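You operate a simulated robot arm through the tools that you are given. There is no shell and no other tool. Be economical: measure what you need, move in short steps, check, and stop when the job is done.

Carry out the task below with a simulated robot arm. There is one attempt and no reset: what you move stays moved.

Task
Fit the reference lens that the job card names.
Fine: beam closed for the swap and open again after; the old one in its slot, the clamp screw tight. Where these are worked on the way, their far stop is far enough and under half their travel is too little: clamp screw.

The check looks at the end state, three seconds after you hand in, the way a careful person would. Anything else that was tipped, shoved, dropped, spilled or broken makes it a failure.

Robot
A 6-joint arm with a two-finger parallel gripper on a trunk, on a base that drives. Base frame: it is fixed to the floor where the robot stands at the start and does not move with it; the origin is under the middle of the robot, x ahead of it, y to its left, z up. Readings come in m, degrees, newtons and seconds.
With the tool pointing down near the work surface it reaches from about 0.3 to 0.7 m from the robot's upright axis, wherever it stands. Its first joint turns from -166.0 to 166.0 degrees. Places, roughly: beam filter knob [0.8, -0.2, 0.9]; beam shutter lever [0.8, -0.2, 1.2]; blue tip knob [0.8, -0.4, 1.1]; carriage brake [0.2, -1.7, 0.9]; carriage fine knob [0.2, -1.6, 0.9]; case screw [0, 0.6, 0.8]; clamp screw [0.8, -0.4, 1.1]; computer key [0.1, 0.4, 0.3]; interferometer [1.1, -0.1, 1.1]; interferometer mount [0.9, -0.5, 1]; invert key [0.6, 0.1, 0.8]; laser key [0.8, -0.2, 1.1]; main switch [0.8, -0.2, 1]; mask key [0.5, 0.2, 0.8]; mean key [0.6, 0.2, 0.8]; measure key [0.5, 0.1, 0.8]. Payload 4.1 kg.
The TCP is the grasp point between the finger pads, 0.023 m short of the fingertips. In the tool frame z runs along the fingers and y along their closing line. The gripper opens to 0.094 m. The fingers are 0.038 m wide and 0.01 m thick; the gripper's body (0.054 by 0.096 m) begins 0.039 m behind the TCP.
Orientation is told as [roll, pitch, yaw] about the base's x, y, z axes, in that order, counted from this pose: with the fingers straight down and closing along the base's y, the tool's x points along the base's -x, its y along +y and its z along -z.

Tools
- The arm moves only by the tool servo_tool. Its arguments are lists of equal length, an entry for each row: "slide": the shift along the base's x, y, z in m, a list of three; "rot": the turn, a rotation vector about the base's x, y, z in rad, a list of three; "jaw": the finger opening in m, from 0 to 0.094. In form: {"slide": [[tx, ty, tz], ...], "rot": [[ax, ay, az], ...], "jaw": [jaw, ...]}. A call has 1 to 20 rows; each row is the pose to reach, as a shift and turn from the pose commanded when the call began. A row lasts 0.2 s, in which the tool goes at most 0.05 m and 8.6 degrees; a call with a longer step from one row to the next is refused whole, and so is a gripper value outside its range. Where a pose cannot be reached the arm comes as near as it can. A force on the tool above 90 N (or 10 N above the force at the start of the call, whichever is more), or a blocked arm, ends the call early, and 0.2 s more pass. Each finger travels about 0.045 m/s and halts on what it meets, pressing with about 25 N; the grip force reading is that of the motor and also rises with nothing between the fingers. The clock runs only during rows and for 0.2 s after the last one: add rows that repeat a pose to give the fingers time. It gives the time, the measured TCP pose, the force on the tool (base axes), the opening and the grip force at its end, in the units of the frame above (readings bear some noise), with the torque about the TCP (base axes, N m) and any sound that the robot's microphone picked up.
- Cameras (640 x 400 px; columns grow to the right, rows downward): "scene" is now at [0.0126, 0.1941, 1.5615]; the picture's right is [0.38, -0.93, 0.00], its down [-0.70, -0.29, -0.66] and it looks along [0.61, 0.25, -0.75] (base axes); focal length 214 px, centre (320, 200). "wrist" rides on the gripper at [0.086, 0.016, -0.074] in the tool frame; the picture's right is [-0.18, 0.98, 0.00], its down [-0.58, -0.11, -0.81] and it looks along [-0.79, -0.15, 0.59] (tool axes); focal length 243 px, centre (320, 200). There is no depth. A picture from a camera that has moved, and an enlarged one, comes with that camera's place and axes in the base frame and with its lens.
- grab_frame(camera): a new picture of that camera. No time passes.
- lift_body(by): slides the trunk up (or, below 0, down) by that many m; the arm and the scene camera ride with it, the base frame stays. It gives what a move gives, with no picture.
- drive_base(legs): drives the robot by 1 to 6 legs, each [ahead, turn to the left] in m and degrees, along the robot's own axes; the way and the turn of a leg run together, so that a leg with both is an arc; at most 1.5 m and 180 degrees a leg. The arm and the cameras ride along, it lands a little off, and it stops where it bumps. It gives what a move gives.
- turn_head(pan, tilt): turns the head with the scene camera to pan (to the left, within 155 degrees either way) and tilt (down, from -29 to 69), counted from straight ahead of the robot. It gives what a move gives.
- close_up(camera, box): a new picture of the part [left, top, right, bottom] of that camera's present view, enlarged. No time passes.
- finish_job(): hands the job in; it is judged then, once.

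Go step by step. Nothing tells you exact positions but the pictures and the camera data: compare them with the known pose of the tool, close in by small moves and look again before you grip or let go. The budget is 120 turns and 78 pictures, counting those below and the enlarged ones. Unless the task says otherwise, let go and move clear before handing in, and close with one line.

The tools are called after ">>>" by a JSON object that holds its "op" and its "data". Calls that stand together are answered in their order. servo_tool: Moves the arm, as the interface text tells. Its arguments: {"type":"object","properties":{"slide":{"type":"array","items":{"type":"array","items":{"type":"number"}}},"rot":{"type":"array","items":{"type":"array","items":{"type":"number"}}},"jaw":{"type":"array","items":{"type":"number"}}},"required":["slide","rot","jaw"]} The other tools are called the same way: lift_body (by) slides the trunk up or down; drive_base (legs) drives the base; turn_head (pan, tilt) turns the head that bears the scene camera; grab_frame (camera) takes a picture; close_up (camera, box) takes an enlarged picture of a part of a camera's view; finish_job () hands the job in.

At the start:

```text
time: 0.0
position: [0.3385, -0.0223, 1.4075]
tool_rot: [0.0, 0.0, 0.0]
force: [-0.2, 0.3, -0.7]
wrist_torque: [0.02, -0.02, 0.04]
opening: 0.0939
grip_force: 0.0
trunk travel left (down, up): [-0.53, 0.06]
robot x, y, heading: [-0.0028, -0.0013, 0.0]
head pan, tilt: [22.3, 49.0]
```

scene: 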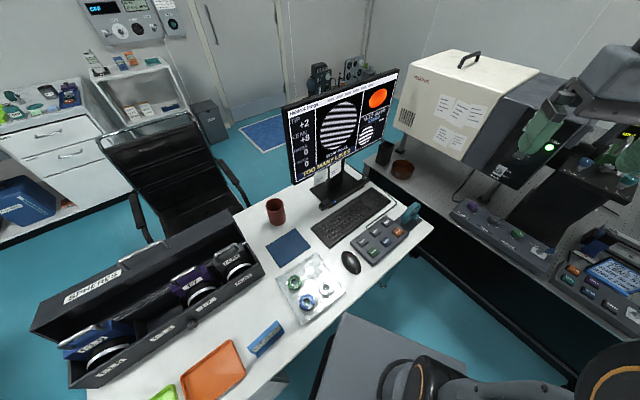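
wrist: 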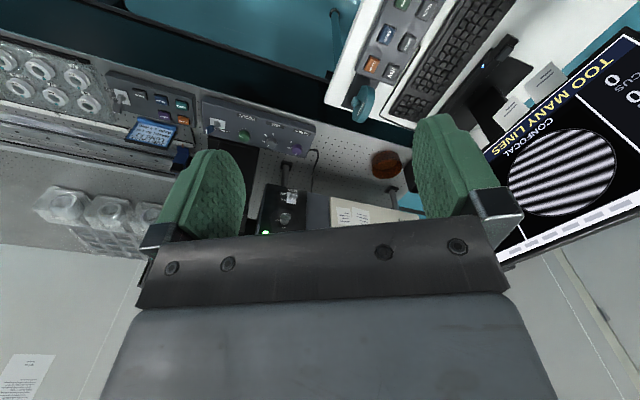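

I see a desk with a case of spheres on the left and an interferometer bench ahead on the right. I'll look round for the job card and the mount.

>>> {"op": "turn_head", "data": {"pan": -30, "tilt": 25}}

>>> {"op": "grab_frame", "data": {"camera": "scene"}}

>>> {"op": "close_up", "data": {"camera": "scene", "box": [240, 100, 440, 225]}}

```text
time: 1.2
position: [0.3381, -0.0235, 1.4076]
tool_rot: [-0.1, 0.0, 0.0]
force: [-0.1, 0.0, 1.2]
wrist_torque: [0.01, -0.01, -0.01]
opening: 0.094
grip_force: 0.0
trunk travel left (down, up): [-0.53, 0.06]
robot x, y, heading: [-0.0017, -0.0008, -0.0]
head pan, tilt: [-30.0, 25.0]
```

```text
75 pictures are left
camera scene: at [0.0204, 0.1186, 1.5976], right [-0.5, -0.87, 0.0], down [-0.37, 0.21, -0.91], along [0.79, -0.45, -0.42], focal length 214 px, centre (320, 200)
```

scene: 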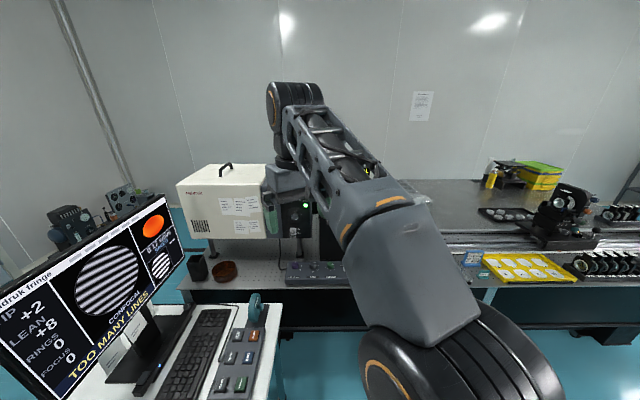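

```text
3.20 times, centred on (340, 162) of scene
camera zoom: at [0.0204, 0.1186, 1.5976], right [-0.5, -0.87, 0.0], down [-0.37, 0.21, -0.91], along [0.79, -0.45, -0.42], focal length 686 px, centre (256, 320)
```

zoom: 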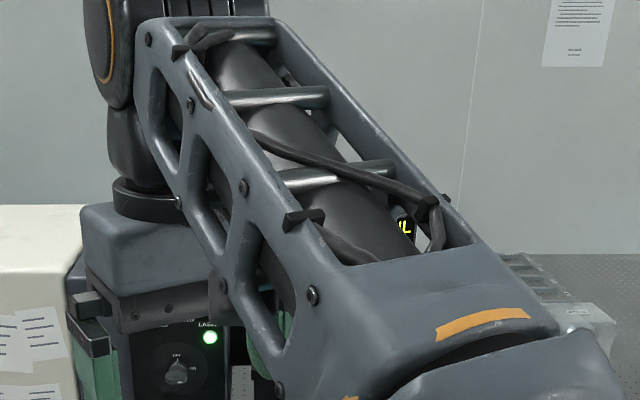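

The arm blocks the view of the mount. I'll swing it to the left, high up, and look again.

>>> {"op": "servo_tool", "data": {"slide": [[0, 0.045, 0], [0, 0.09, 0], [0, 0.135, 0], [0, 0.18, 0], [0, 0.225, 0], [0, 0.27, 0], [-0.02, 0.31, 0], [-0.05, 0.34, 0]], "rot": [[0, 0, 0.12], [0, 0, 0.24], [0, 0, 0.36], [0, 0, 0.48], [0, 0, 0.6], [0, 0, 0.72], [0, 0, 0.84], [0, 0, 0.96]], "jaw": [0.094, 0.094, 0.094, 0.094, 0.094, 0.094, 0.094, 0.094]}}

>>> {"op": "turn_head", "data": {"pan": -35, "tilt": 30}}

>>> {"op": "grab_frame", "data": {"camera": "scene"}}

```text
time: 3.0
position: [0.2839, 0.3142, 1.3979]
tool_rot: [0.0, -0.3, 55.2]
force: [-0.5, 0.8, 0.4]
wrist_torque: [-0.01, -0.03, -0.01]
opening: 0.0939
grip_force: 0.1
out of reach, approached as far as the arm can: row 6, 7, 8
trunk travel left (down, up): [-0.53, 0.06]
robot x, y, heading: [-0.0018, -0.0019, -0.1]
head pan, tilt: [-30.0, 25.0]
```

```text
time: 3.7
position: [0.2873, 0.3125, 1.3977]
tool_rot: [0.0, -0.2, 55.0]
force: [-0.3, 0.0, 0.0]
wrist_torque: [-0.01, 0.02, 0.0]
opening: 0.0941
grip_force: 0.2
trunk travel left (down, up): [-0.53, 0.06]
robot x, y, heading: [0.0008, 0.0006, -0.0]
head pan, tilt: [-35.0, 30.0]
```

```text
73 pictures are left
camera scene: at [0.0146, 0.1129, 1.5897], right [-0.57, -0.82, 0.0], down [-0.41, 0.29, -0.87], along [0.71, -0.5, -0.5], focal length 214 px, centre (320, 200)
```

scene: 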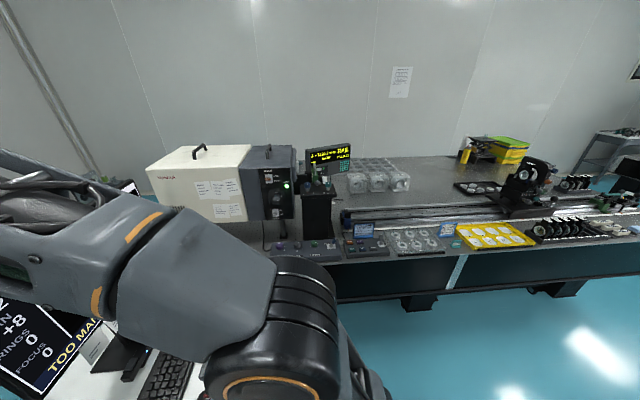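

>>> {"op": "close_up", "data": {"camera": "scene", "box": [240, 130, 400, 260]}}

>>> {"op": "close_up", "data": {"camera": "scene", "box": [430, 130, 640, 260]}}

>>> {"op": "close_up", "data": {"camera": "scene", "box": [330, 200, 490, 260]}}

```text
3.08 times, centred on (320, 195) of scene
camera zoom: at [0.0146, 0.1129, 1.5897], right [-0.57, -0.82, 0.0], down [-0.41, 0.29, -0.87], along [0.71, -0.5, -0.5], focal length 660 px, centre (320, 215)
```

zoom: 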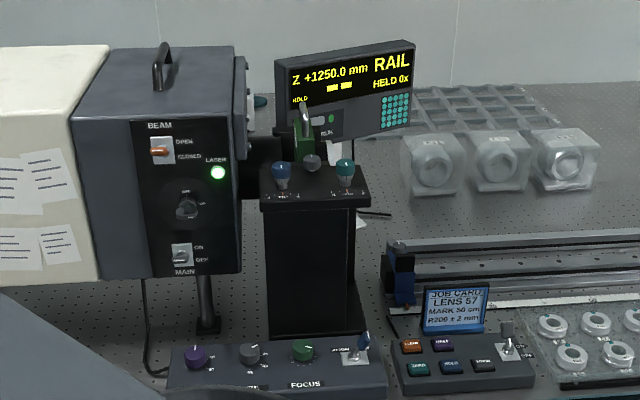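

```text
3.05 times, centred on (535, 195) of scene
camera zoom: at [0.0146, 0.1129, 1.5897], right [-0.57, -0.82, 0.0], down [-0.41, 0.29, -0.87], along [0.71, -0.5, -0.5], focal length 654 px, centre (-335, 215)
```

zoom: 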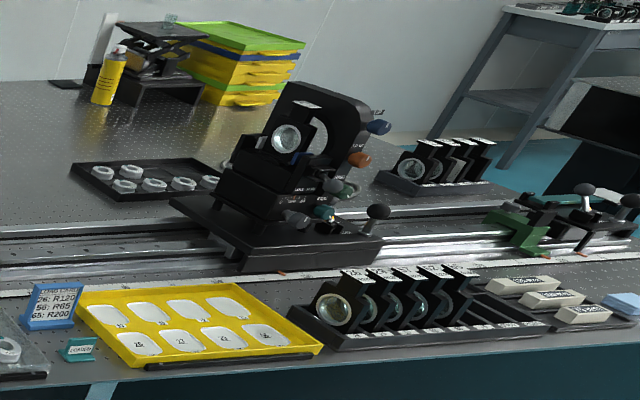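

```text
4.00 times, centred on (410, 230) of scene
camera zoom: at [0.0146, 0.1129, 1.5897], right [-0.57, -0.82, 0.0], down [-0.41, 0.29, -0.87], along [0.71, -0.5, -0.5], focal length 858 px, centre (-40, 80)
```

zoom: 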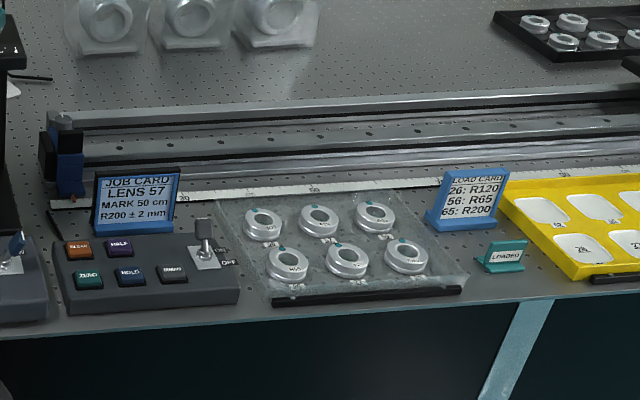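

>>> {"op": "close_up", "data": {"camera": "scene", "box": [350, 215, 380, 240]}}

>>> {"op": "close_up", "data": {"camera": "scene", "box": [430, 215, 465, 250]}}

>>> {"op": "close_up", "data": {"camera": "scene", "box": [262, 140, 352, 220]}}

>>> {"op": "turn_head", "data": {"pan": 60, "tilt": 50}}

>>> {"op": "grab_frame", "data": {"camera": "scene"}}

```text
16.00 times, centred on (365, 228) of scene
camera zoom: at [0.0146, 0.1129, 1.5897], right [-0.57, -0.82, 0.0], down [-0.41, 0.29, -0.87], along [0.71, -0.5, -0.5], focal length 3432 px, centre (-400, -240)
```

zoom: 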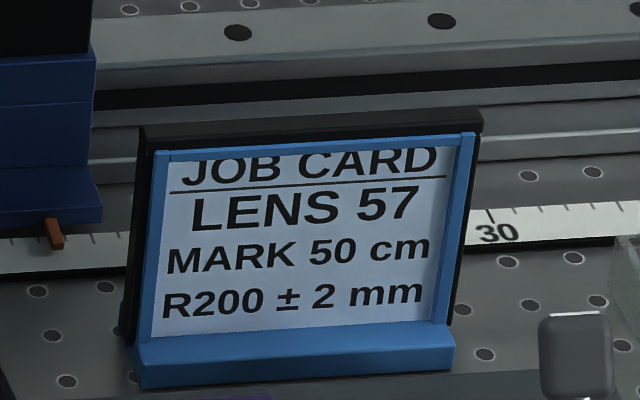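

```text
11.43 times, centred on (448, 232) of scene
camera zoom: at [0.0146, 0.1129, 1.5897], right [-0.57, -0.82, 0.0], down [-0.41, 0.29, -0.87], along [0.71, -0.5, -0.5], focal length 2451 px, centre (-1137, -171)
```

zoom: 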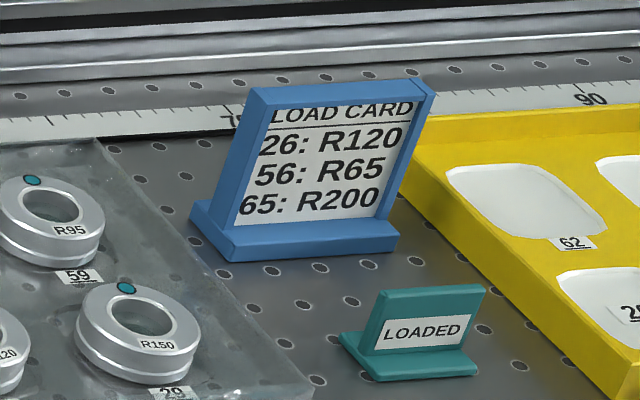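

```text
5.00 times, centred on (307, 180) of scene
camera zoom: at [0.0146, 0.1129, 1.5897], right [-0.57, -0.82, 0.0], down [-0.41, 0.29, -0.87], along [0.71, -0.5, -0.5], focal length 1072 px, centre (385, 300)
```

zoom: 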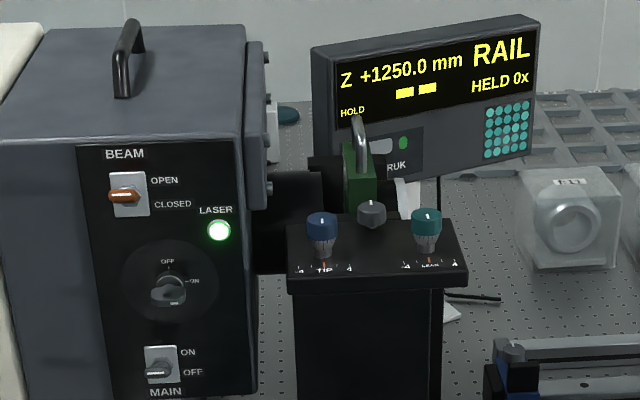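

```text
time: 5.4
position: [0.2873, 0.3131, 1.3973]
tool_rot: [0.0, -0.2, 55.1]
force: [0.2, 0.1, 0.1]
wrist_torque: [-0.02, 0.02, 0.0]
opening: 0.094
grip_force: 0.1
trunk travel left (down, up): [-0.53, 0.06]
robot x, y, heading: [-0.0012, -0.0025, 0.1]
head pan, tilt: [60.0, 50.0]
```

```text
66 pictures are left
camera scene: at [-0.0209, 0.2313, 1.5602], right [0.87, -0.5, 0.0], down [-0.38, -0.66, -0.64], along [0.32, 0.56, -0.77], focal length 214 px, centre (320, 200)
```

scene: 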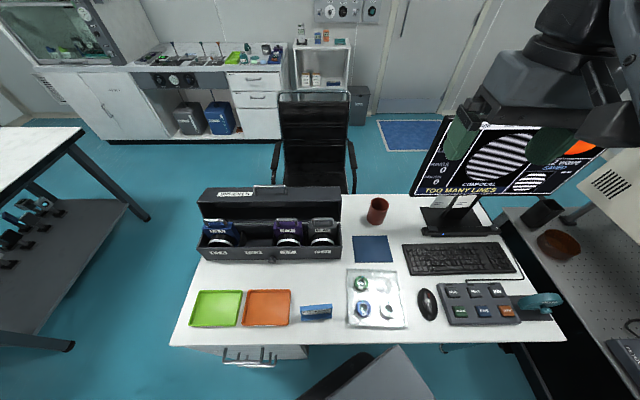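

>>> {"op": "close_up", "data": {"camera": "scene", "box": [190, 180, 350, 280]}}

>>> {"op": "close_up", "data": {"camera": "scene", "box": [200, 210, 275, 270]}}

>>> {"op": "close_up", "data": {"camera": "scene", "box": [265, 210, 345, 270]}}

>>> {"op": "close_up", "data": {"camera": "scene", "box": [295, 270, 410, 330]}}

```text
4.00 times, centred on (270, 230) of scene
camera zoom: at [-0.0209, 0.2313, 1.5602], right [0.87, -0.5, 0.0], down [-0.38, -0.66, -0.64], along [0.32, 0.56, -0.77], focal length 858 px, centre (520, 80)
```

zoom: 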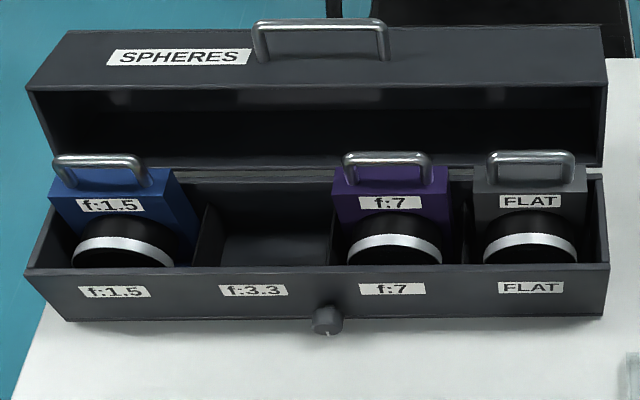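

```text
6.67 times, centred on (238, 240) of scene
camera zoom: at [-0.0209, 0.2313, 1.5602], right [0.87, -0.5, 0.0], down [-0.38, -0.66, -0.64], along [0.32, 0.56, -0.77], focal length 1430 px, centre (870, -67)
```

zoom: 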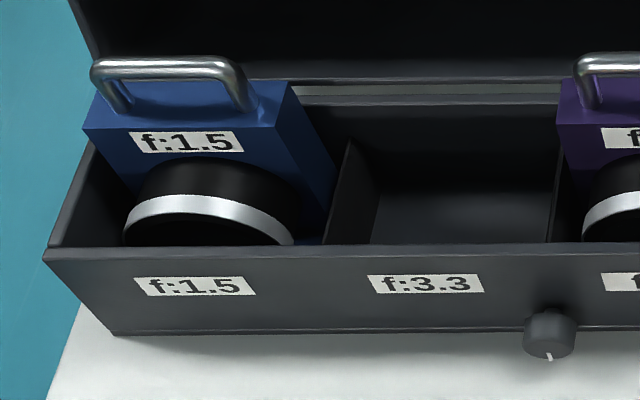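

```text
6.67 times, centred on (305, 240) of scene
camera zoom: at [-0.0209, 0.2313, 1.5602], right [0.87, -0.5, 0.0], down [-0.38, -0.66, -0.64], along [0.32, 0.56, -0.77], focal length 1430 px, centre (420, -67)
```

zoom: 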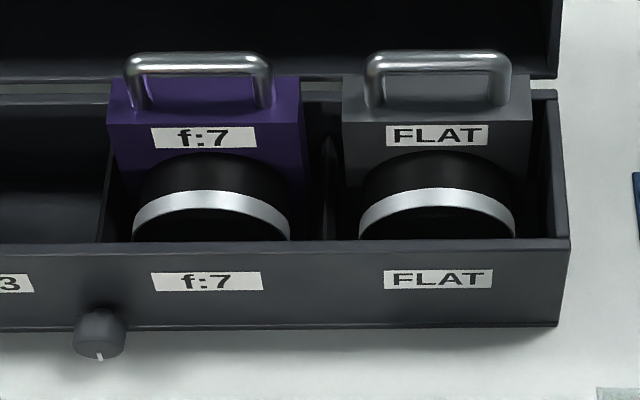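

```text
5.57 times, centred on (352, 300) of scene
camera zoom: at [-0.0209, 0.2313, 1.5602], right [0.87, -0.5, 0.0], down [-0.38, -0.66, -0.64], along [0.32, 0.56, -0.77], focal length 1194 px, centre (139, -356)
```

zoom: 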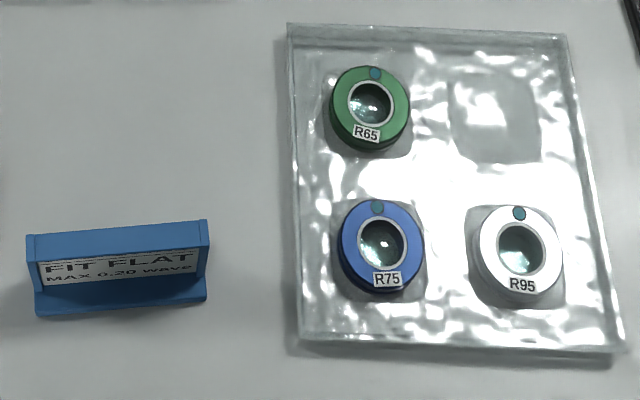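

>>> {"op": "close_up", "data": {"camera": "scene", "box": [295, 300, 338, 326]}}

>>> {"op": "grab_frame", "data": {"camera": "wrist"}}

```text
14.88 times, centred on (316, 313) of scene
camera zoom: at [-0.0209, 0.2313, 1.5602], right [0.87, -0.5, 0.0], down [-0.38, -0.66, -0.64], along [0.32, 0.56, -0.77], focal length 3192 px, centre (372, -1482)
```

zoom: 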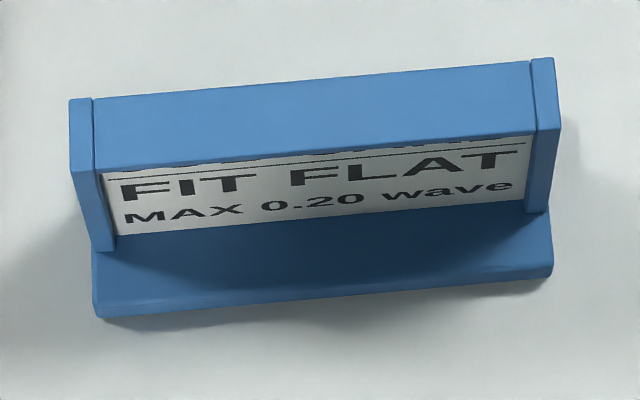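

```text
60 pictures are left
camera wrist: at [0.2229, 0.2514, 1.4725], right [-0.7, 0.71, 0.0], down [0.42, 0.41, 0.81], along [0.58, 0.57, -0.59], focal length 243 px, centre (320, 200)
```

wrist: 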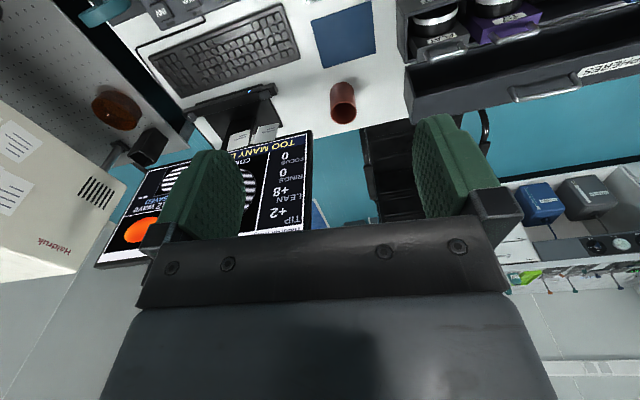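

The card reads "FIT FLAT": so the green f:3.3 goes from the mount back to its slot, and the FLAT goes into the mount. I'll drive nearer to the bench to see the mount well.

>>> {"op": "drive_base", "data": {"legs": [[0, -56], [0.52, 0], [0, 56]]}}

>>> {"op": "turn_head", "data": {"pan": -10, "tilt": 40}}

>>> {"op": "grab_frame", "data": {"camera": "scene"}}

```text
time: 13.4
position: [0.579, -0.1098, 1.3989]
tool_rot: [-0.1, -0.2, 55.5]
force: [-0.9, 0.5, 0.3]
wrist_torque: [0.04, -0.03, -0.01]
opening: 0.0939
grip_force: 0.1
trunk travel left (down, up): [-0.53, 0.06]
robot x, y, heading: [0.296, -0.4323, 0.6]
head pan, tilt: [60.0, 50.0]
```

```text
time: 14.8
position: [0.5815, -0.1109, 1.3973]
tool_rot: [0.0, -0.1, 55.5]
force: [-0.2, 0.1, 0.1]
wrist_torque: [-0.01, 0.0, 0.0]
opening: 0.0942
grip_force: 0.0
trunk travel left (down, up): [-0.53, 0.06]
robot x, y, heading: [0.2958, -0.4279, 0.6]
head pan, tilt: [-10.0, 40.0]
```

```text
59 pictures are left
camera scene: at [0.3192, -0.2762, 1.5743], right [-0.16, -0.99, 0.0], down [-0.63, 0.11, -0.77], along [0.76, -0.13, -0.64], focal length 214 px, centre (320, 200)
```

scene: 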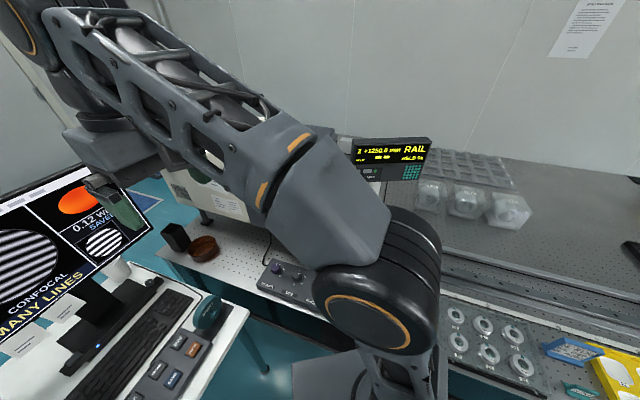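

The arm still hides it; I'll swing it over high to the robot's right.

>>> {"op": "servo_tool", "data": {"slide": [[0.034, -0.033, 0], [0.062, -0.068, 0], [0.086, -0.106, 0], [0.107, -0.146, 0], [0.123, -0.188, 0], [0.135, -0.232, 0], [0.142, -0.276, 0], [0.144, -0.321, 0], [0.142, -0.366, 0], [0.135, -0.41, 0], [0.123, -0.454, 0], [0.107, -0.496, 0], [0.086, -0.536, 0], [0.062, -0.574, 0], [0.034, -0.609, 0], [0, -0.642, 0]], "rot": [[0, 0, -0.105], [0, 0, -0.21], [0, 0, -0.315], [0, 0, -0.42], [0, 0, -0.525], [0, 0, -0.63], [0, 0, -0.735], [0, 0, -0.84], [0, 0, -0.945], [0, 0, -1.05], [0, 0, -1.155], [0, 0, -1.26], [0, 0, -1.365], [0, 0, -1.47], [0, 0, -1.575], [0, 0, -1.68]], "jaw": [0.094, 0.094, 0.094, 0.094, 0.094, 0.094, 0.094, 0.094, 0.094, 0.094, 0.094, 0.094, 0.094, 0.094, 0.094, 0.094]}}

>>> {"op": "grab_frame", "data": {"camera": "scene"}}

```text
time: 18.2
position: [0.5796, -0.7562, 1.3954]
tool_rot: [0.0, -0.3, -40.7]
force: [-0.1, -0.8, -0.3]
wrist_torque: [0.02, 0.01, -0.02]
opening: 0.0938
grip_force: 0.0
trunk travel left (down, up): [-0.53, 0.06]
robot x, y, heading: [0.2932, -0.4292, 0.5]
head pan, tilt: [-10.0, 40.0]
```

```text
58 pictures are left
camera scene: at [0.3188, -0.2769, 1.5744], right [-0.17, -0.99, 0.0], down [-0.63, 0.11, -0.77], along [0.76, -0.13, -0.64], focal length 214 px, centre (320, 200)
```

scene: 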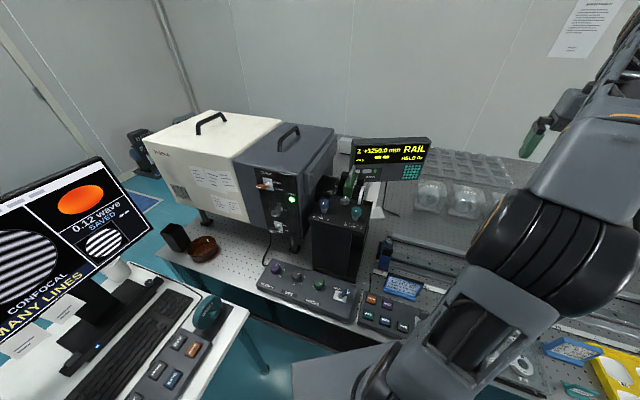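

>>> {"op": "close_up", "data": {"camera": "scene", "box": [240, 140, 400, 240]}}

>>> {"op": "close_up", "data": {"camera": "scene", "box": [305, 155, 385, 225]}}

>>> {"op": "grab_frame", "data": {"camera": "wrist"}}

```text
4.00 times, centred on (320, 190) of scene
camera zoom: at [0.3188, -0.2769, 1.5744], right [-0.17, -0.99, 0.0], down [-0.63, 0.11, -0.77], along [0.76, -0.13, -0.64], focal length 858 px, centre (320, 240)
```

zoom: 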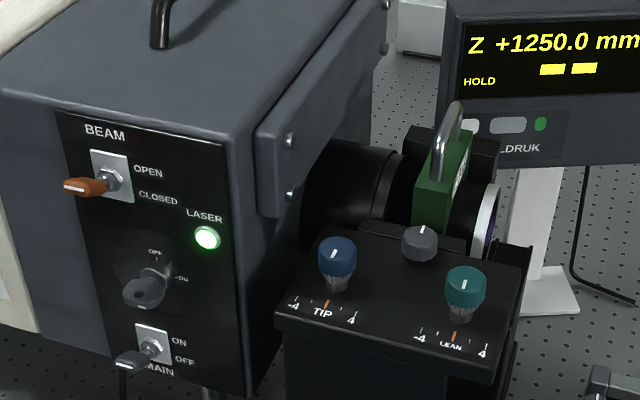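

```text
5.71 times, centred on (345, 190) of scene
camera zoom: at [0.3188, -0.2769, 1.5744], right [-0.17, -0.99, 0.0], down [-0.63, 0.11, -0.77], along [0.76, -0.13, -0.64], focal length 1226 px, centre (177, 257)
```

zoom: 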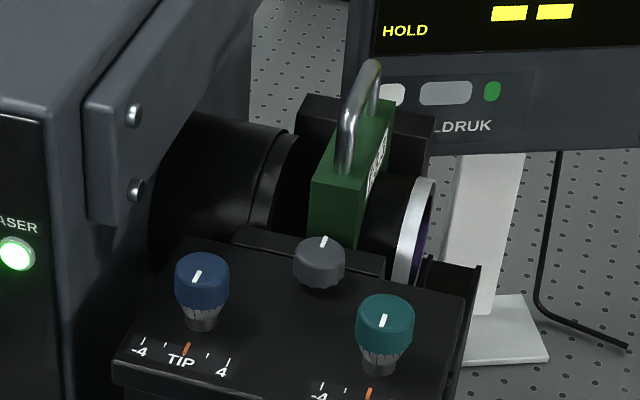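

```text
55 pictures are left
camera wrist: at [0.523, -0.687, 1.4705], right [0.78, 0.62, 0.0], down [0.37, -0.46, 0.81], along [0.51, -0.63, -0.59], focal length 243 px, centre (320, 200)
```

wrist: 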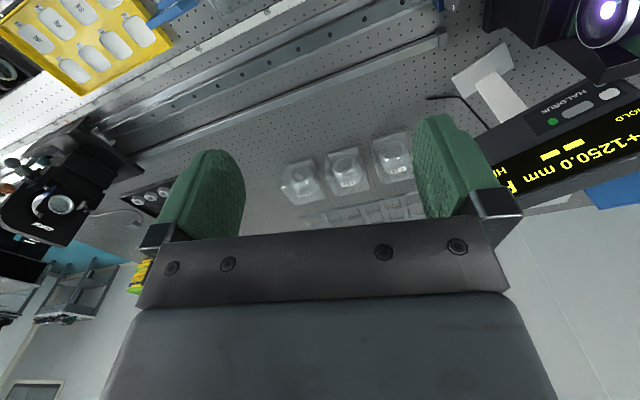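

The bench, mount and case all turn out to lie at about -29° yaw; the beam lever (about [0.85,-0.19,1.20]) is up = open, and the clamp knob sits near [0.84,-0.45,1.13]. I'll bring the tool to yaw -29° over the mount and look with the wrist camera.

>>> {"op": "servo_tool", "data": {"slide": [[0.02, 0.036, 0], [0.044, 0.072, 0], [0.066, 0.108, 0], [0.09, 0.145, 0], [0.11, 0.18, 0], [0.135, 0.217, 0], [0.155, 0.253, 0], [0.18, 0.29, 0], [0.2, 0.32, 0], [0.2, 0.32, 0]], "rot": [[0, 0, 0.025], [0, 0, 0.05], [0, 0, 0.075], [0, 0, 0.1], [0, 0, 0.125], [0, 0, 0.15], [0, 0, 0.175], [0, 0, 0.204], [0, 0, 0.204], [0, 0, 0.204]], "jaw": [0.08, 0.06, 0.04, 0.02, 0, 0, 0, 0, 0, 0]}}

>>> {"op": "grab_frame", "data": {"camera": "wrist"}}

```text
time: 20.4
position: [0.7779, -0.4322, 1.3862]
tool_rot: [0.1, -0.4, -29.0]
force: [0.1, -0.5, 0.6]
wrist_torque: [-0.02, -0.01, -0.02]
opening: 0.0002
grip_force: 25.4
out of reach, approached as far as the arm can: row 8, 9, 10
trunk travel left (down, up): [-0.53, 0.06]
robot x, y, heading: [0.2935, -0.4281, 0.5]
head pan, tilt: [-10.0, 40.0]
```

```text
54 pictures are left
camera wrist: at [0.7086, -0.3765, 1.4601], right [0.64, 0.77, 0.0], down [0.45, -0.38, 0.81], along [0.63, -0.52, -0.59], focal length 243 px, centre (320, 200)
```

wrist: 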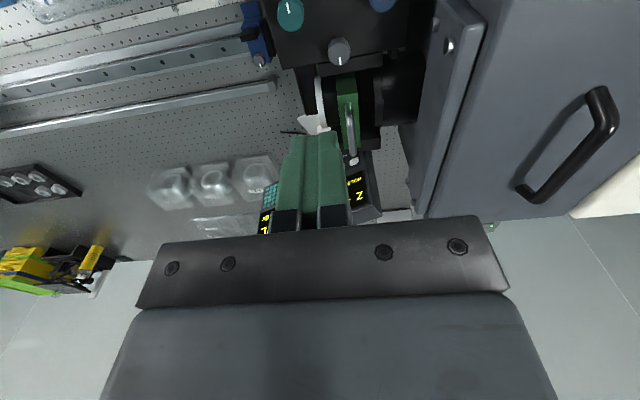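

>>> {"op": "close_up", "data": {"camera": "wrist", "box": [270, 0, 430, 180]}}

```text
2.22 times, centred on (350, 90) of wrist
camera zoom: at [0.7086, -0.3765, 1.4601], right [0.64, 0.77, 0.0], down [0.45, -0.38, 0.81], along [0.63, -0.52, -0.59], focal length 539 px, centre (253, 444)
```

zoom: 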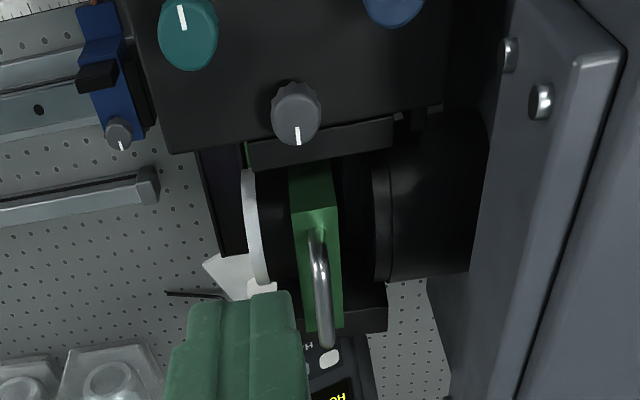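

Lens handle bar is near [0.912,-0.486,1.178], along the bench's cross direction. Reach is short up here, so I'll raise the trunk and look down to see the gap between base and bench.

>>> {"op": "lift_body", "data": {"by": 0.06}}

>>> {"op": "turn_head", "data": {"pan": -15, "tilt": 69}}

>>> {"op": "grab_frame", "data": {"camera": "scene"}}

```text
time: 21.4
position: [0.7782, -0.4322, 1.4458]
tool_rot: [0.1, -0.4, -29.0]
force: [-0.2, 0.1, -0.4]
wrist_torque: [0.01, -0.02, 0.0]
opening: 0.0
grip_force: 25.2
trunk travel left (down, up): [-0.59, 0.0]
robot x, y, heading: [0.292, -0.4292, 0.6]
head pan, tilt: [-10.0, 40.0]
```

```text
time: 22.3
position: [0.7783, -0.4336, 1.4456]
tool_rot: [0.1, -0.4, -29.0]
force: [1.3, -0.2, -0.7]
wrist_torque: [0.0, 0.01, 0.02]
opening: 0.0001
grip_force: 24.8
trunk travel left (down, up): [-0.59, 0.0]
robot x, y, heading: [0.294, -0.4285, 0.5]
head pan, tilt: [-15.0, 68.8]
```

```text
52 pictures are left
camera scene: at [0.2896, -0.2763, 1.5983], right [-0.25, -0.97, 0.0], down [-0.9, 0.23, -0.36], along [0.35, -0.09, -0.93], focal length 214 px, centre (320, 200)
```

scene: 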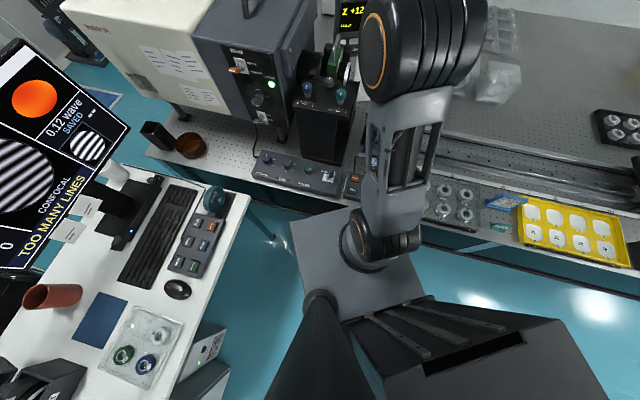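

>>> {"op": "servo_tool", "data": {"slide": [[0.01, 0, -0.045], [0.02, -0.01, -0.09], [0.05, -0.02, -0.12], [0.09, -0.035, -0.14], [0.134, -0.052, -0.146], [0.134, -0.052, -0.146]], "rot": [[0, 0, 0], [0, 0, 0], [0, 0, 0], [0, 0, 0], [0, 0, 0], [0, 0, 0]], "jaw": [0, 0, 0, 0, 0, 0]}}

```text
time: 23.7
position: [0.9109, -0.4842, 1.2988]
tool_rot: [0.0, -0.3, -29.1]
force: [-0.4, -1.2, 0.3]
wrist_torque: [-0.06, 0.01, 0.0]
opening: 0.0001
grip_force: 24.3
trunk travel left (down, up): [-0.59, 0.0]
robot x, y, heading: [0.2963, -0.4305, 0.7]
head pan, tilt: [-15.0, 68.8]
```

It reaches the lens at 1.30 m height, enough to lift it out. Now back off and over to just in front of the beam lever.

>>> {"op": "servo_tool", "data": {"slide": [[-0.042, 0.023, 0.005], [-0.084, 0.046, 0.01], [-0.126, 0.069, 0.02], [-0.168, 0.092, 0.02], [-0.211, 0.116, 0.02], [-0.188, 0.158, 0.02], [-0.165, 0.2, 0.02], [-0.142, 0.242, 0.02], [-0.119, 0.283, 0.02], [-0.1, 0.317, 0.02], [-0.1, 0.317, 0.02]], "rot": [[0, 0, 0], [0, 0, 0], [0, 0, 0], [0, 0, 0], [0, 0, 0], [0, 0, 0], [0, 0, 0], [0, 0, 0], [0, 0, 0], [0, 0, 0], [0, 0, 0]], "jaw": [0, 0, 0, 0, 0, 0, 0, 0, 0, 0, 0]}}

>>> {"op": "grab_frame", "data": {"camera": "wrist"}}

>>> {"op": "close_up", "data": {"camera": "scene", "box": [200, 0, 380, 140]}}

```text
time: 26.1
position: [0.8119, -0.1661, 1.3191]
tool_rot: [0.1, -0.4, -29.0]
force: [-0.9, 1.0, 0.3]
wrist_torque: [0.01, 0.01, 0.05]
opening: 0.0002
grip_force: 25.1
trunk travel left (down, up): [-0.59, 0.0]
robot x, y, heading: [0.2929, -0.4251, 0.4]
head pan, tilt: [-15.0, 68.8]
```

```text
51 pictures are left
camera wrist: at [0.7433, -0.11, 1.3934], right [0.64, 0.77, 0.0], down [0.45, -0.38, 0.81], along [0.62, -0.52, -0.59], focal length 243 px, centre (320, 200)
```

wrist: 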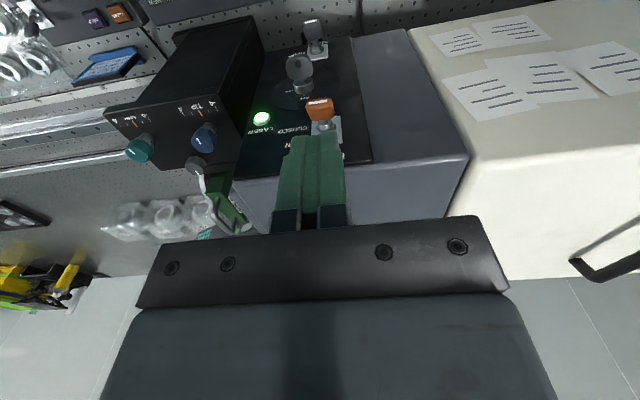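

```text
2.86 times, centred on (290, 70) of scene
camera zoom: at [0.2893, -0.2765, 1.5982], right [-0.25, -0.97, 0.0], down [-0.9, 0.23, -0.36], along [0.35, -0.09, -0.93], focal length 613 px, centre (406, 571)
```

zoom: 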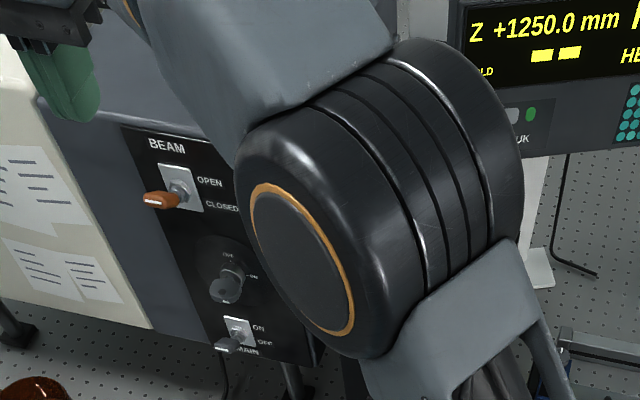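

The lever tip is at about [0.84,-0.19,1.20], with the panel some 3 cm behind it. I'll tilt the closed fingers slightly toward the panel and push the lever down.

>>> {"op": "servo_tool", "data": {"slide": [[0, 0, 0], [0.01, -0.01, 0], [0.02, -0.02, -0.02], [0.02, -0.02, -0.05], [0.02, -0.02, -0.075], [0.02, -0.02, -0.09], [0.02, -0.02, -0.105], [0.02, -0.02, -0.12], [0.02, -0.02, -0.132], [0.02, -0.02, -0.142], [0.02, -0.02, -0.142]], "rot": [[-0.048, -0.088, 0], [-0.096, -0.175, 0], [-0.145, -0.263, 0], [-0.145, -0.263, 0], [-0.145, -0.263, 0], [-0.145, -0.263, 0], [-0.145, -0.263, 0], [-0.145, -0.263, 0], [-0.145, -0.263, 0], [-0.145, -0.263, 0], [-0.145, -0.263, 0]], "jaw": [0, 0, 0, 0, 0, 0, 0, 0, 0, 0, 0]}}

>>> {"op": "grab_frame", "data": {"camera": "wrist"}}

>>> {"op": "close_up", "data": {"camera": "scene", "box": [200, 0, 380, 140]}}

```text
time: 28.4
position: [0.833, -0.1894, 1.1998]
tool_rot: [2.5, -19.4, -29.5]
force: [-18.6, -9.5, 25.8]
wrist_torque: [-0.55, -0.11, -0.39]
opening: 0.0
grip_force: 24.9
trunk travel left (down, up): [-0.59, 0.0]
robot x, y, heading: [0.2972, -0.4301, 0.1]
head pan, tilt: [-15.0, 68.8]
stopped in row 11: the force on the tool passed its limit at 92 N (the readings are from after the stop); the commanded pose is now the measured one
```

```text
49 pictures are left
camera wrist: at [0.7454, -0.1253, 1.2422], right [0.62, 0.77, 0.1], down [0.17, -0.26, 0.95], along [0.76, -0.57, -0.3], focal length 243 px, centre (320, 200)
```

wrist: 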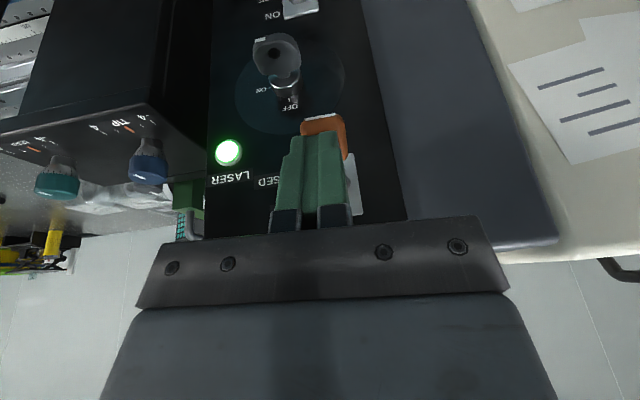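

```text
2.86 times, centred on (290, 70) of scene
camera zoom: at [0.2833, -0.2789, 1.5977], right [-0.25, -0.97, 0.0], down [-0.9, 0.24, -0.37], along [0.35, -0.09, -0.93], focal length 613 px, centre (406, 571)
```

zoom: 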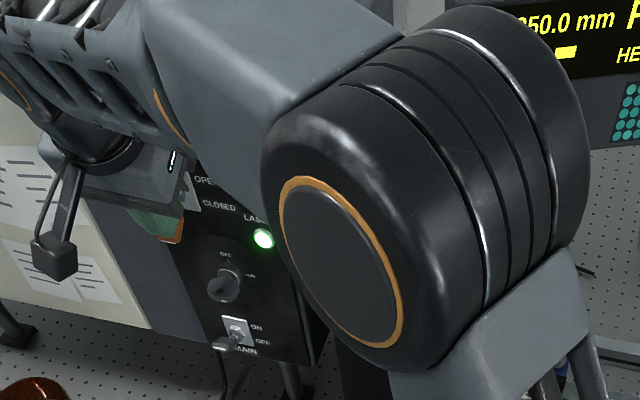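

The lever went down and met its stop. I'll raise off it and check.

>>> {"op": "servo_tool", "data": {"slide": [[-0.02, 0.011, 0.02], [-0.04, 0.022, 0.06], [-0.06, 0.033, 0.1], [-0.07, 0.038, 0.13], [-0.07, 0.038, 0.13]], "rot": [[0, 0, 0], [0.048, 0.088, 0], [0.096, 0.175, 0], [0.15, 0.272, 0], [0.15, 0.272, 0]], "jaw": [0, 0, 0, 0, 0]}}

>>> {"op": "close_up", "data": {"camera": "scene", "box": [200, 0, 380, 140]}}

```text
time: 29.6
position: [0.7679, -0.1497, 1.324]
tool_rot: [1.9, -1.2, -29.5]
force: [-0.6, 0.3, 0.1]
wrist_torque: [-0.01, -0.01, 0.02]
opening: 0.0
grip_force: 24.5
trunk travel left (down, up): [-0.59, 0.0]
robot x, y, heading: [0.2963, -0.4318, 0.4]
head pan, tilt: [-15.0, 68.8]
```

```text
2.86 times, centred on (290, 70) of scene
camera zoom: at [0.2898, -0.2764, 1.5982], right [-0.25, -0.97, 0.0], down [-0.9, 0.23, -0.36], along [0.35, -0.09, -0.93], focal length 613 px, centre (406, 571)
```

zoom: 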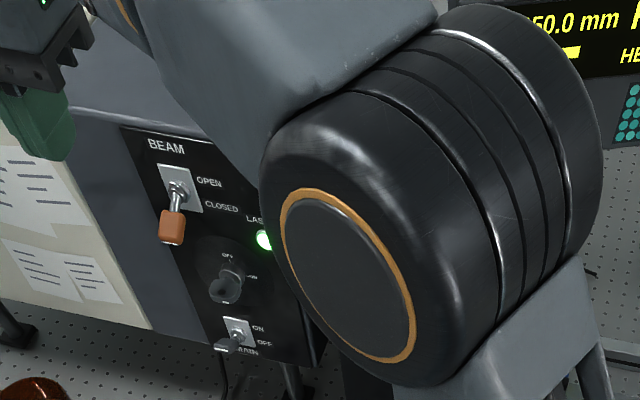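

Beam is closed. Next, over to the clamp screw for a close look, straightening the tool.

>>> {"op": "servo_tool", "data": {"slide": [[0.004, -0.045, 0], [0.008, -0.09, 0], [0.012, -0.135, 0], [0.016, -0.18, -0.01], [0.02, -0.225, -0.02], [0.022, -0.27, -0.03], [0.022, -0.27, -0.04]], "rot": [[-0.0185, 0.0346, 0], [-0.0185, 0.0346, 0.009], [-0.0185, 0.0346, 0.009], [-0.0185, 0.0346, 0.009], [-0.0185, 0.0346, 0.009], [-0.0185, 0.0346, 0.009], [-0.0185, 0.0346, 0.009]], "jaw": [0.03, 0.06, 0.06, 0.06, 0.06, 0.06, 0.06]}}

>>> {"op": "grab_frame", "data": {"camera": "wrist"}}

>>> {"op": "close_up", "data": {"camera": "scene", "box": [290, 20, 390, 110]}}

```text
time: 31.2
position: [0.7893, -0.4188, 1.2839]
tool_rot: [0.0, -0.1, -28.8]
force: [0.8, 0.2, 0.6]
wrist_torque: [0.02, -0.02, -0.02]
opening: 0.06
grip_force: 0.0
trunk travel left (down, up): [-0.59, 0.0]
robot x, y, heading: [0.2937, -0.427, 0.4]
head pan, tilt: [-15.0, 68.8]
```

```text
46 pictures are left
camera wrist: at [0.7205, -0.3626, 1.3594], right [0.63, 0.77, 0.0], down [0.46, -0.38, 0.81], along [0.62, -0.51, -0.59], focal length 243 px, centre (320, 200)
```

wrist: 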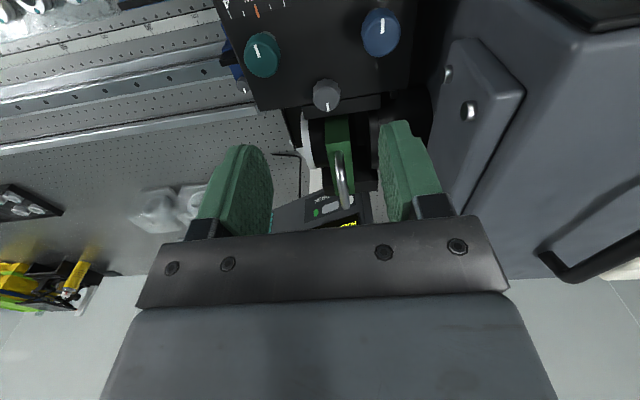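

```text
4.44 times, centred on (340, 65) of scene
camera zoom: at [0.2899, -0.2761, 1.5982], right [-0.25, -0.97, 0.0], down [-0.9, 0.23, -0.36], along [0.35, -0.09, -0.93], focal length 953 px, centre (231, 800)
```

zoom: 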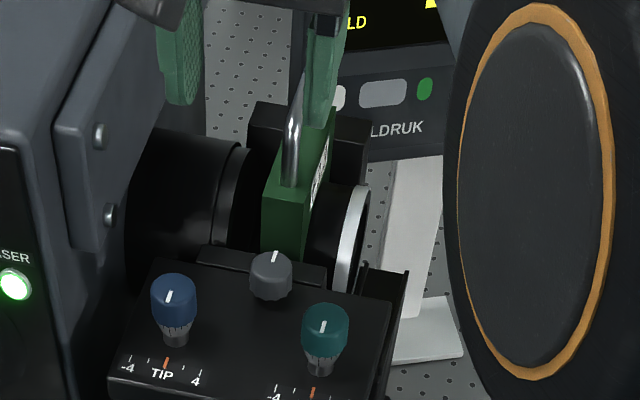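

The clamp knob's top is at about [0.816,-0.434,1.155], 2.7 cm across. I'll come down over it, grip it, and check the opening.

>>> {"op": "servo_tool", "data": {"slide": [[0.014, -0.008, -0.03], [0.027, -0.015, -0.06], [0.027, -0.015, -0.09], [0.027, -0.015, -0.11], [0.027, -0.015, -0.122], [0.027, -0.015, -0.122]], "rot": [[0, 0, 0], [0, 0, 0], [0, 0, 0], [0, 0, 0], [0, 0, 0], [0, 0, 0]], "jaw": [0.05, 0.05, 0.05, 0.05, 0.05, 0.05]}}

>>> {"op": "grab_frame", "data": {"camera": "wrist"}}

>>> {"op": "close_up", "data": {"camera": "scene", "box": [290, 20, 390, 110]}}

```text
time: 32.6
position: [0.8149, -0.4342, 1.1618]
tool_rot: [0.0, -0.1, -28.8]
force: [-0.5, 0.8, 0.6]
wrist_torque: [0.0, -0.01, 0.02]
opening: 0.0498
grip_force: 0.0
trunk travel left (down, up): [-0.59, 0.0]
robot x, y, heading: [0.2947, -0.4291, 0.6]
head pan, tilt: [-15.0, 68.8]
```

```text
44 pictures are left
camera wrist: at [0.7468, -0.3777, 1.2371], right [0.64, 0.77, 0.0], down [0.46, -0.38, 0.81], along [0.62, -0.51, -0.59], focal length 243 px, centre (320, 200)
```

wrist: 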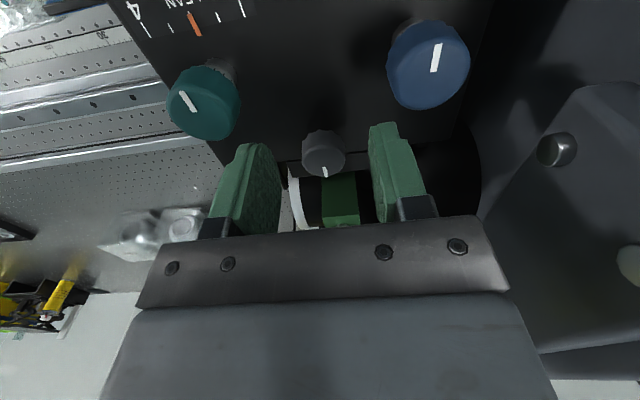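

```text
4.44 times, centred on (340, 65) of scene
camera zoom: at [0.2898, -0.2763, 1.5982], right [-0.25, -0.97, 0.0], down [-0.9, 0.23, -0.36], along [0.35, -0.09, -0.93], focal length 953 px, centre (231, 800)
```

zoom: 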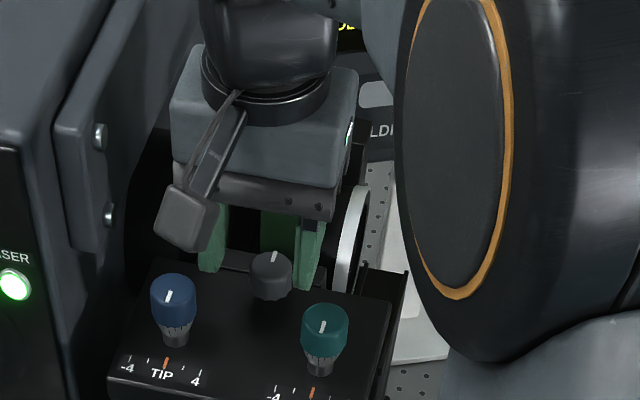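

The fingers turn out to sit behind and above the knob: my depth estimate was off (it looks more like [0.842,-0.45] with its top near 1.11). I'll back off, tilt the wrist and view the mount horizontally to settle the heights.

>>> {"op": "servo_tool", "data": {"slide": [[0, 0, 0.04], [-0.02, 0.011, 0.075], [-0.055, 0.03, 0.08], [-0.09, 0.05, 0.07], [-0.125, 0.069, 0.05], [-0.125, 0.069, 0.04]], "rot": [[0, 0, 0], [-0.058, -0.105, 0], [-0.116, -0.21, 0], [-0.174, -0.316, 0], [-0.232, -0.421, 0], [-0.289, -0.526, 0]], "jaw": [0.05, 0.07, 0.09, 0.094, 0.094, 0.094]}}

>>> {"op": "grab_frame", "data": {"camera": "wrist"}}

```text
time: 34.0
position: [0.6919, -0.3662, 1.2047]
tool_rot: [0.1, -34.7, -28.8]
force: [-0.5, 0.7, -0.2]
wrist_torque: [0.01, -0.02, 0.01]
opening: 0.0942
grip_force: 0.1
trunk travel left (down, up): [-0.59, 0.0]
robot x, y, heading: [0.2956, -0.4283, 0.3]
head pan, tilt: [-15.0, 68.8]
```

```text
42 pictures are left
camera wrist: at [0.5992, -0.2972, 1.2169], right [0.61, 0.79, 0.11], down [-0.03, -0.11, 0.99], along [0.79, -0.61, -0.04], focal length 243 px, centre (320, 200)
```

wrist: 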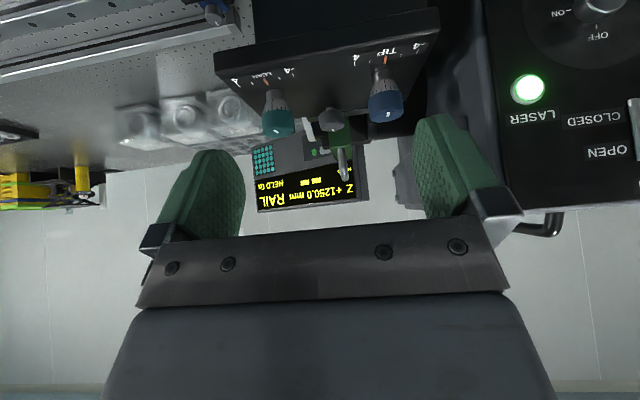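

>>> {"op": "close_up", "data": {"camera": "wrist", "box": [270, 60, 430, 190]}}

```text
3.08 times, centred on (350, 125) of wrist
camera zoom: at [0.5992, -0.2972, 1.2169], right [0.61, 0.79, 0.11], down [-0.03, -0.11, 0.99], along [0.79, -0.61, -0.04], focal length 746 px, centre (228, 431)
```

zoom: 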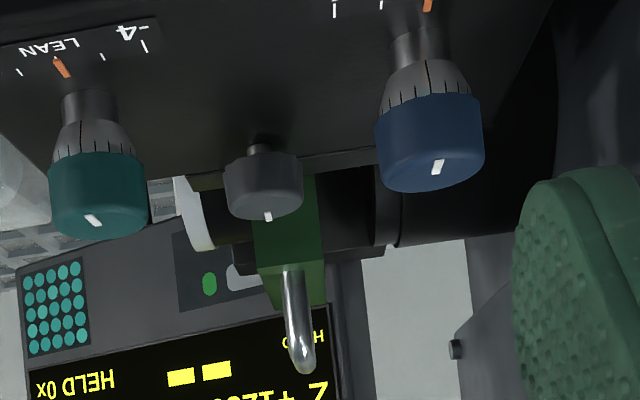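

Now well measured: knob centre at about [0.825,-0.4415], top 1.128, 2.8 cm across; lens handle bar at about [0.923,-0.495,1.167]. I'll go upright over the knob, lower and look.

>>> {"op": "servo_tool", "data": {"slide": [[0.01, 0, 0.02], [0.04, -0.02, 0.02], [0.08, -0.045, 0.02], [0.12, -0.068, 0.02], [0.133, -0.0753, 0.01], [0.133, -0.0753, -0.02], [0.133, -0.0753, -0.05], [0.133, -0.0753, -0.074], [0.133, -0.0753, -0.074]], "rot": [[0.058, 0.105, 0], [0.116, 0.21, 0], [0.174, 0.316, 0], [0.232, 0.421, 0], [0.291, 0.53, 0], [0.291, 0.53, 0], [0.291, 0.53, 0], [0.291, 0.53, 0], [0.291, 0.53, 0]], "jaw": [0.08, 0.065, 0.05, 0.046, 0.046, 0.046, 0.046, 0.046, 0.046]}}

>>> {"op": "close_up", "data": {"camera": "scene", "box": [290, 20, 390, 110]}}

>>> {"op": "grab_frame", "data": {"camera": "wrist"}}

```text
time: 36.0
position: [0.8214, -0.4403, 1.1286]
tool_rot: [0.0, 0.2, -28.8]
force: [0.1, 0.5, 0.2]
wrist_torque: [-0.01, 0.02, 0.03]
opening: 0.0462
grip_force: 0.0
trunk travel left (down, up): [-0.59, 0.0]
robot x, y, heading: [0.2944, -0.4305, 0.6]
head pan, tilt: [-15.0, 68.8]
```

```text
4.44 times, centred on (340, 65) of scene
camera zoom: at [0.2899, -0.2763, 1.5982], right [-0.25, -0.97, 0.0], down [-0.9, 0.23, -0.36], along [0.35, -0.09, -0.93], focal length 953 px, centre (231, 800)
```

zoom: 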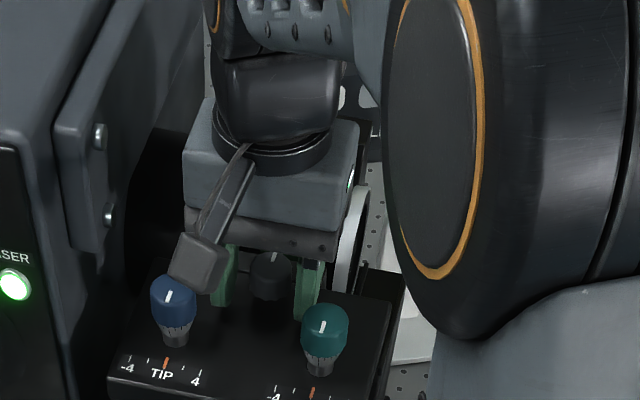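

```text
39 pictures are left
camera wrist: at [0.7537, -0.3847, 1.2043], right [0.64, 0.77, 0.0], down [0.46, -0.38, 0.8], along [0.62, -0.51, -0.59], focal length 243 px, centre (320, 200)
```

wrist: 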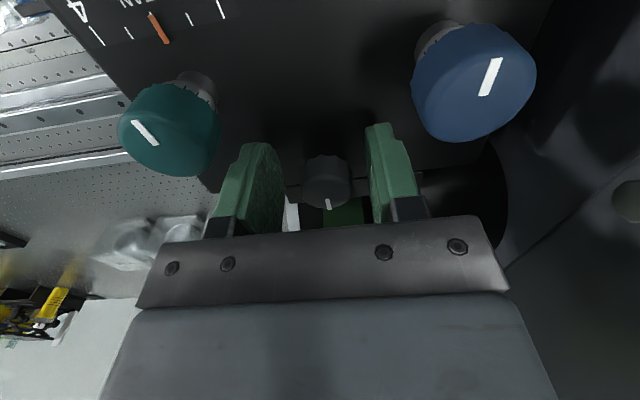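

The knob sits between the pads. Close on it.

>>> {"op": "servo_tool", "data": {"slide": [[0.0036, 0.0003, 0], [0.0036, 0.0003, 0], [0.0036, 0.0003, 0], [0.0036, 0.0003, 0]], "rot": [[0, 0, 0], [0, 0, 0], [0, 0, 0], [0, 0, 0]], "jaw": [0.04, 0.02, 0.0, 0.0]}}

```text
time: 37.0
position: [0.826, -0.4423, 1.1276]
tool_rot: [0.0, 0.4, -28.9]
force: [-7.3, -12.8, -4.9]
wrist_torque: [-0.14, -0.06, -0.28]
opening: 0.0289
grip_force: 44.9
trunk travel left (down, up): [-0.59, 0.0]
robot x, y, heading: [0.2936, -0.4336, 0.4]
head pan, tilt: [-15.0, 68.8]
```

Gripped at 2.9 cm. Turning counter-clockwise to loosen.

>>> {"op": "servo_tool", "data": {"slide": [[-0.001, -0.0018, 0], [-0.001, -0.0018, 0], [-0.001, -0.0018, 0], [-0.001, -0.0018, 0], [-0.001, -0.0018, 0], [-0.001, -0.0018, 0], [-0.001, -0.0018, 0], [-0.001, -0.0018, 0], [-0.001, -0.0018, 0], [-0.001, -0.0018, 0], [-0.001, -0.0018, 0], [-0.001, -0.0018, 0]], "rot": [[0, 0, 0.13], [0, 0, 0.26], [0, 0, 0.39], [0, 0, 0.52], [0, 0, 0.65], [0, 0, 0.78], [0, 0, 0.91], [0, 0, 1.04], [0, 0, 1.17], [0, 0, 1.3], [0, 0, 1.43], [0, 0, 1.56]], "jaw": [0, 0, 0, 0, 0, 0, 0, 0, 0, 0, 0, 0]}}

>>> {"op": "close_up", "data": {"camera": "scene", "box": [290, 20, 390, 110]}}

```text
time: 39.6
position: [0.8331, -0.4537, 1.1301]
tool_rot: [-0.6, 0.1, 60.4]
force: [36.0, -60.5, 18.2]
wrist_torque: [-0.33, -0.43, -1.11]
opening: 0.0289
grip_force: 44.9
trunk travel left (down, up): [-0.59, 0.0]
robot x, y, heading: [0.296, -0.432, -0.2]
head pan, tilt: [-15.0, 68.8]
```

```text
4.44 times, centred on (340, 65) of scene
camera zoom: at [0.2962, -0.2874, 1.5995], right [-0.26, -0.97, -0.01], down [-0.9, 0.25, -0.36], along [0.35, -0.09, -0.93], focal length 953 px, centre (231, 800)
```

zoom: 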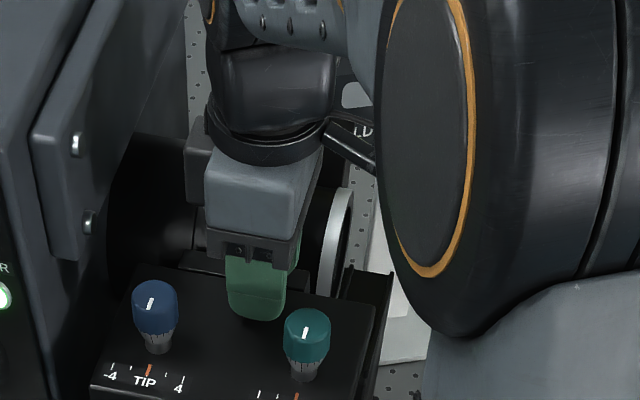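

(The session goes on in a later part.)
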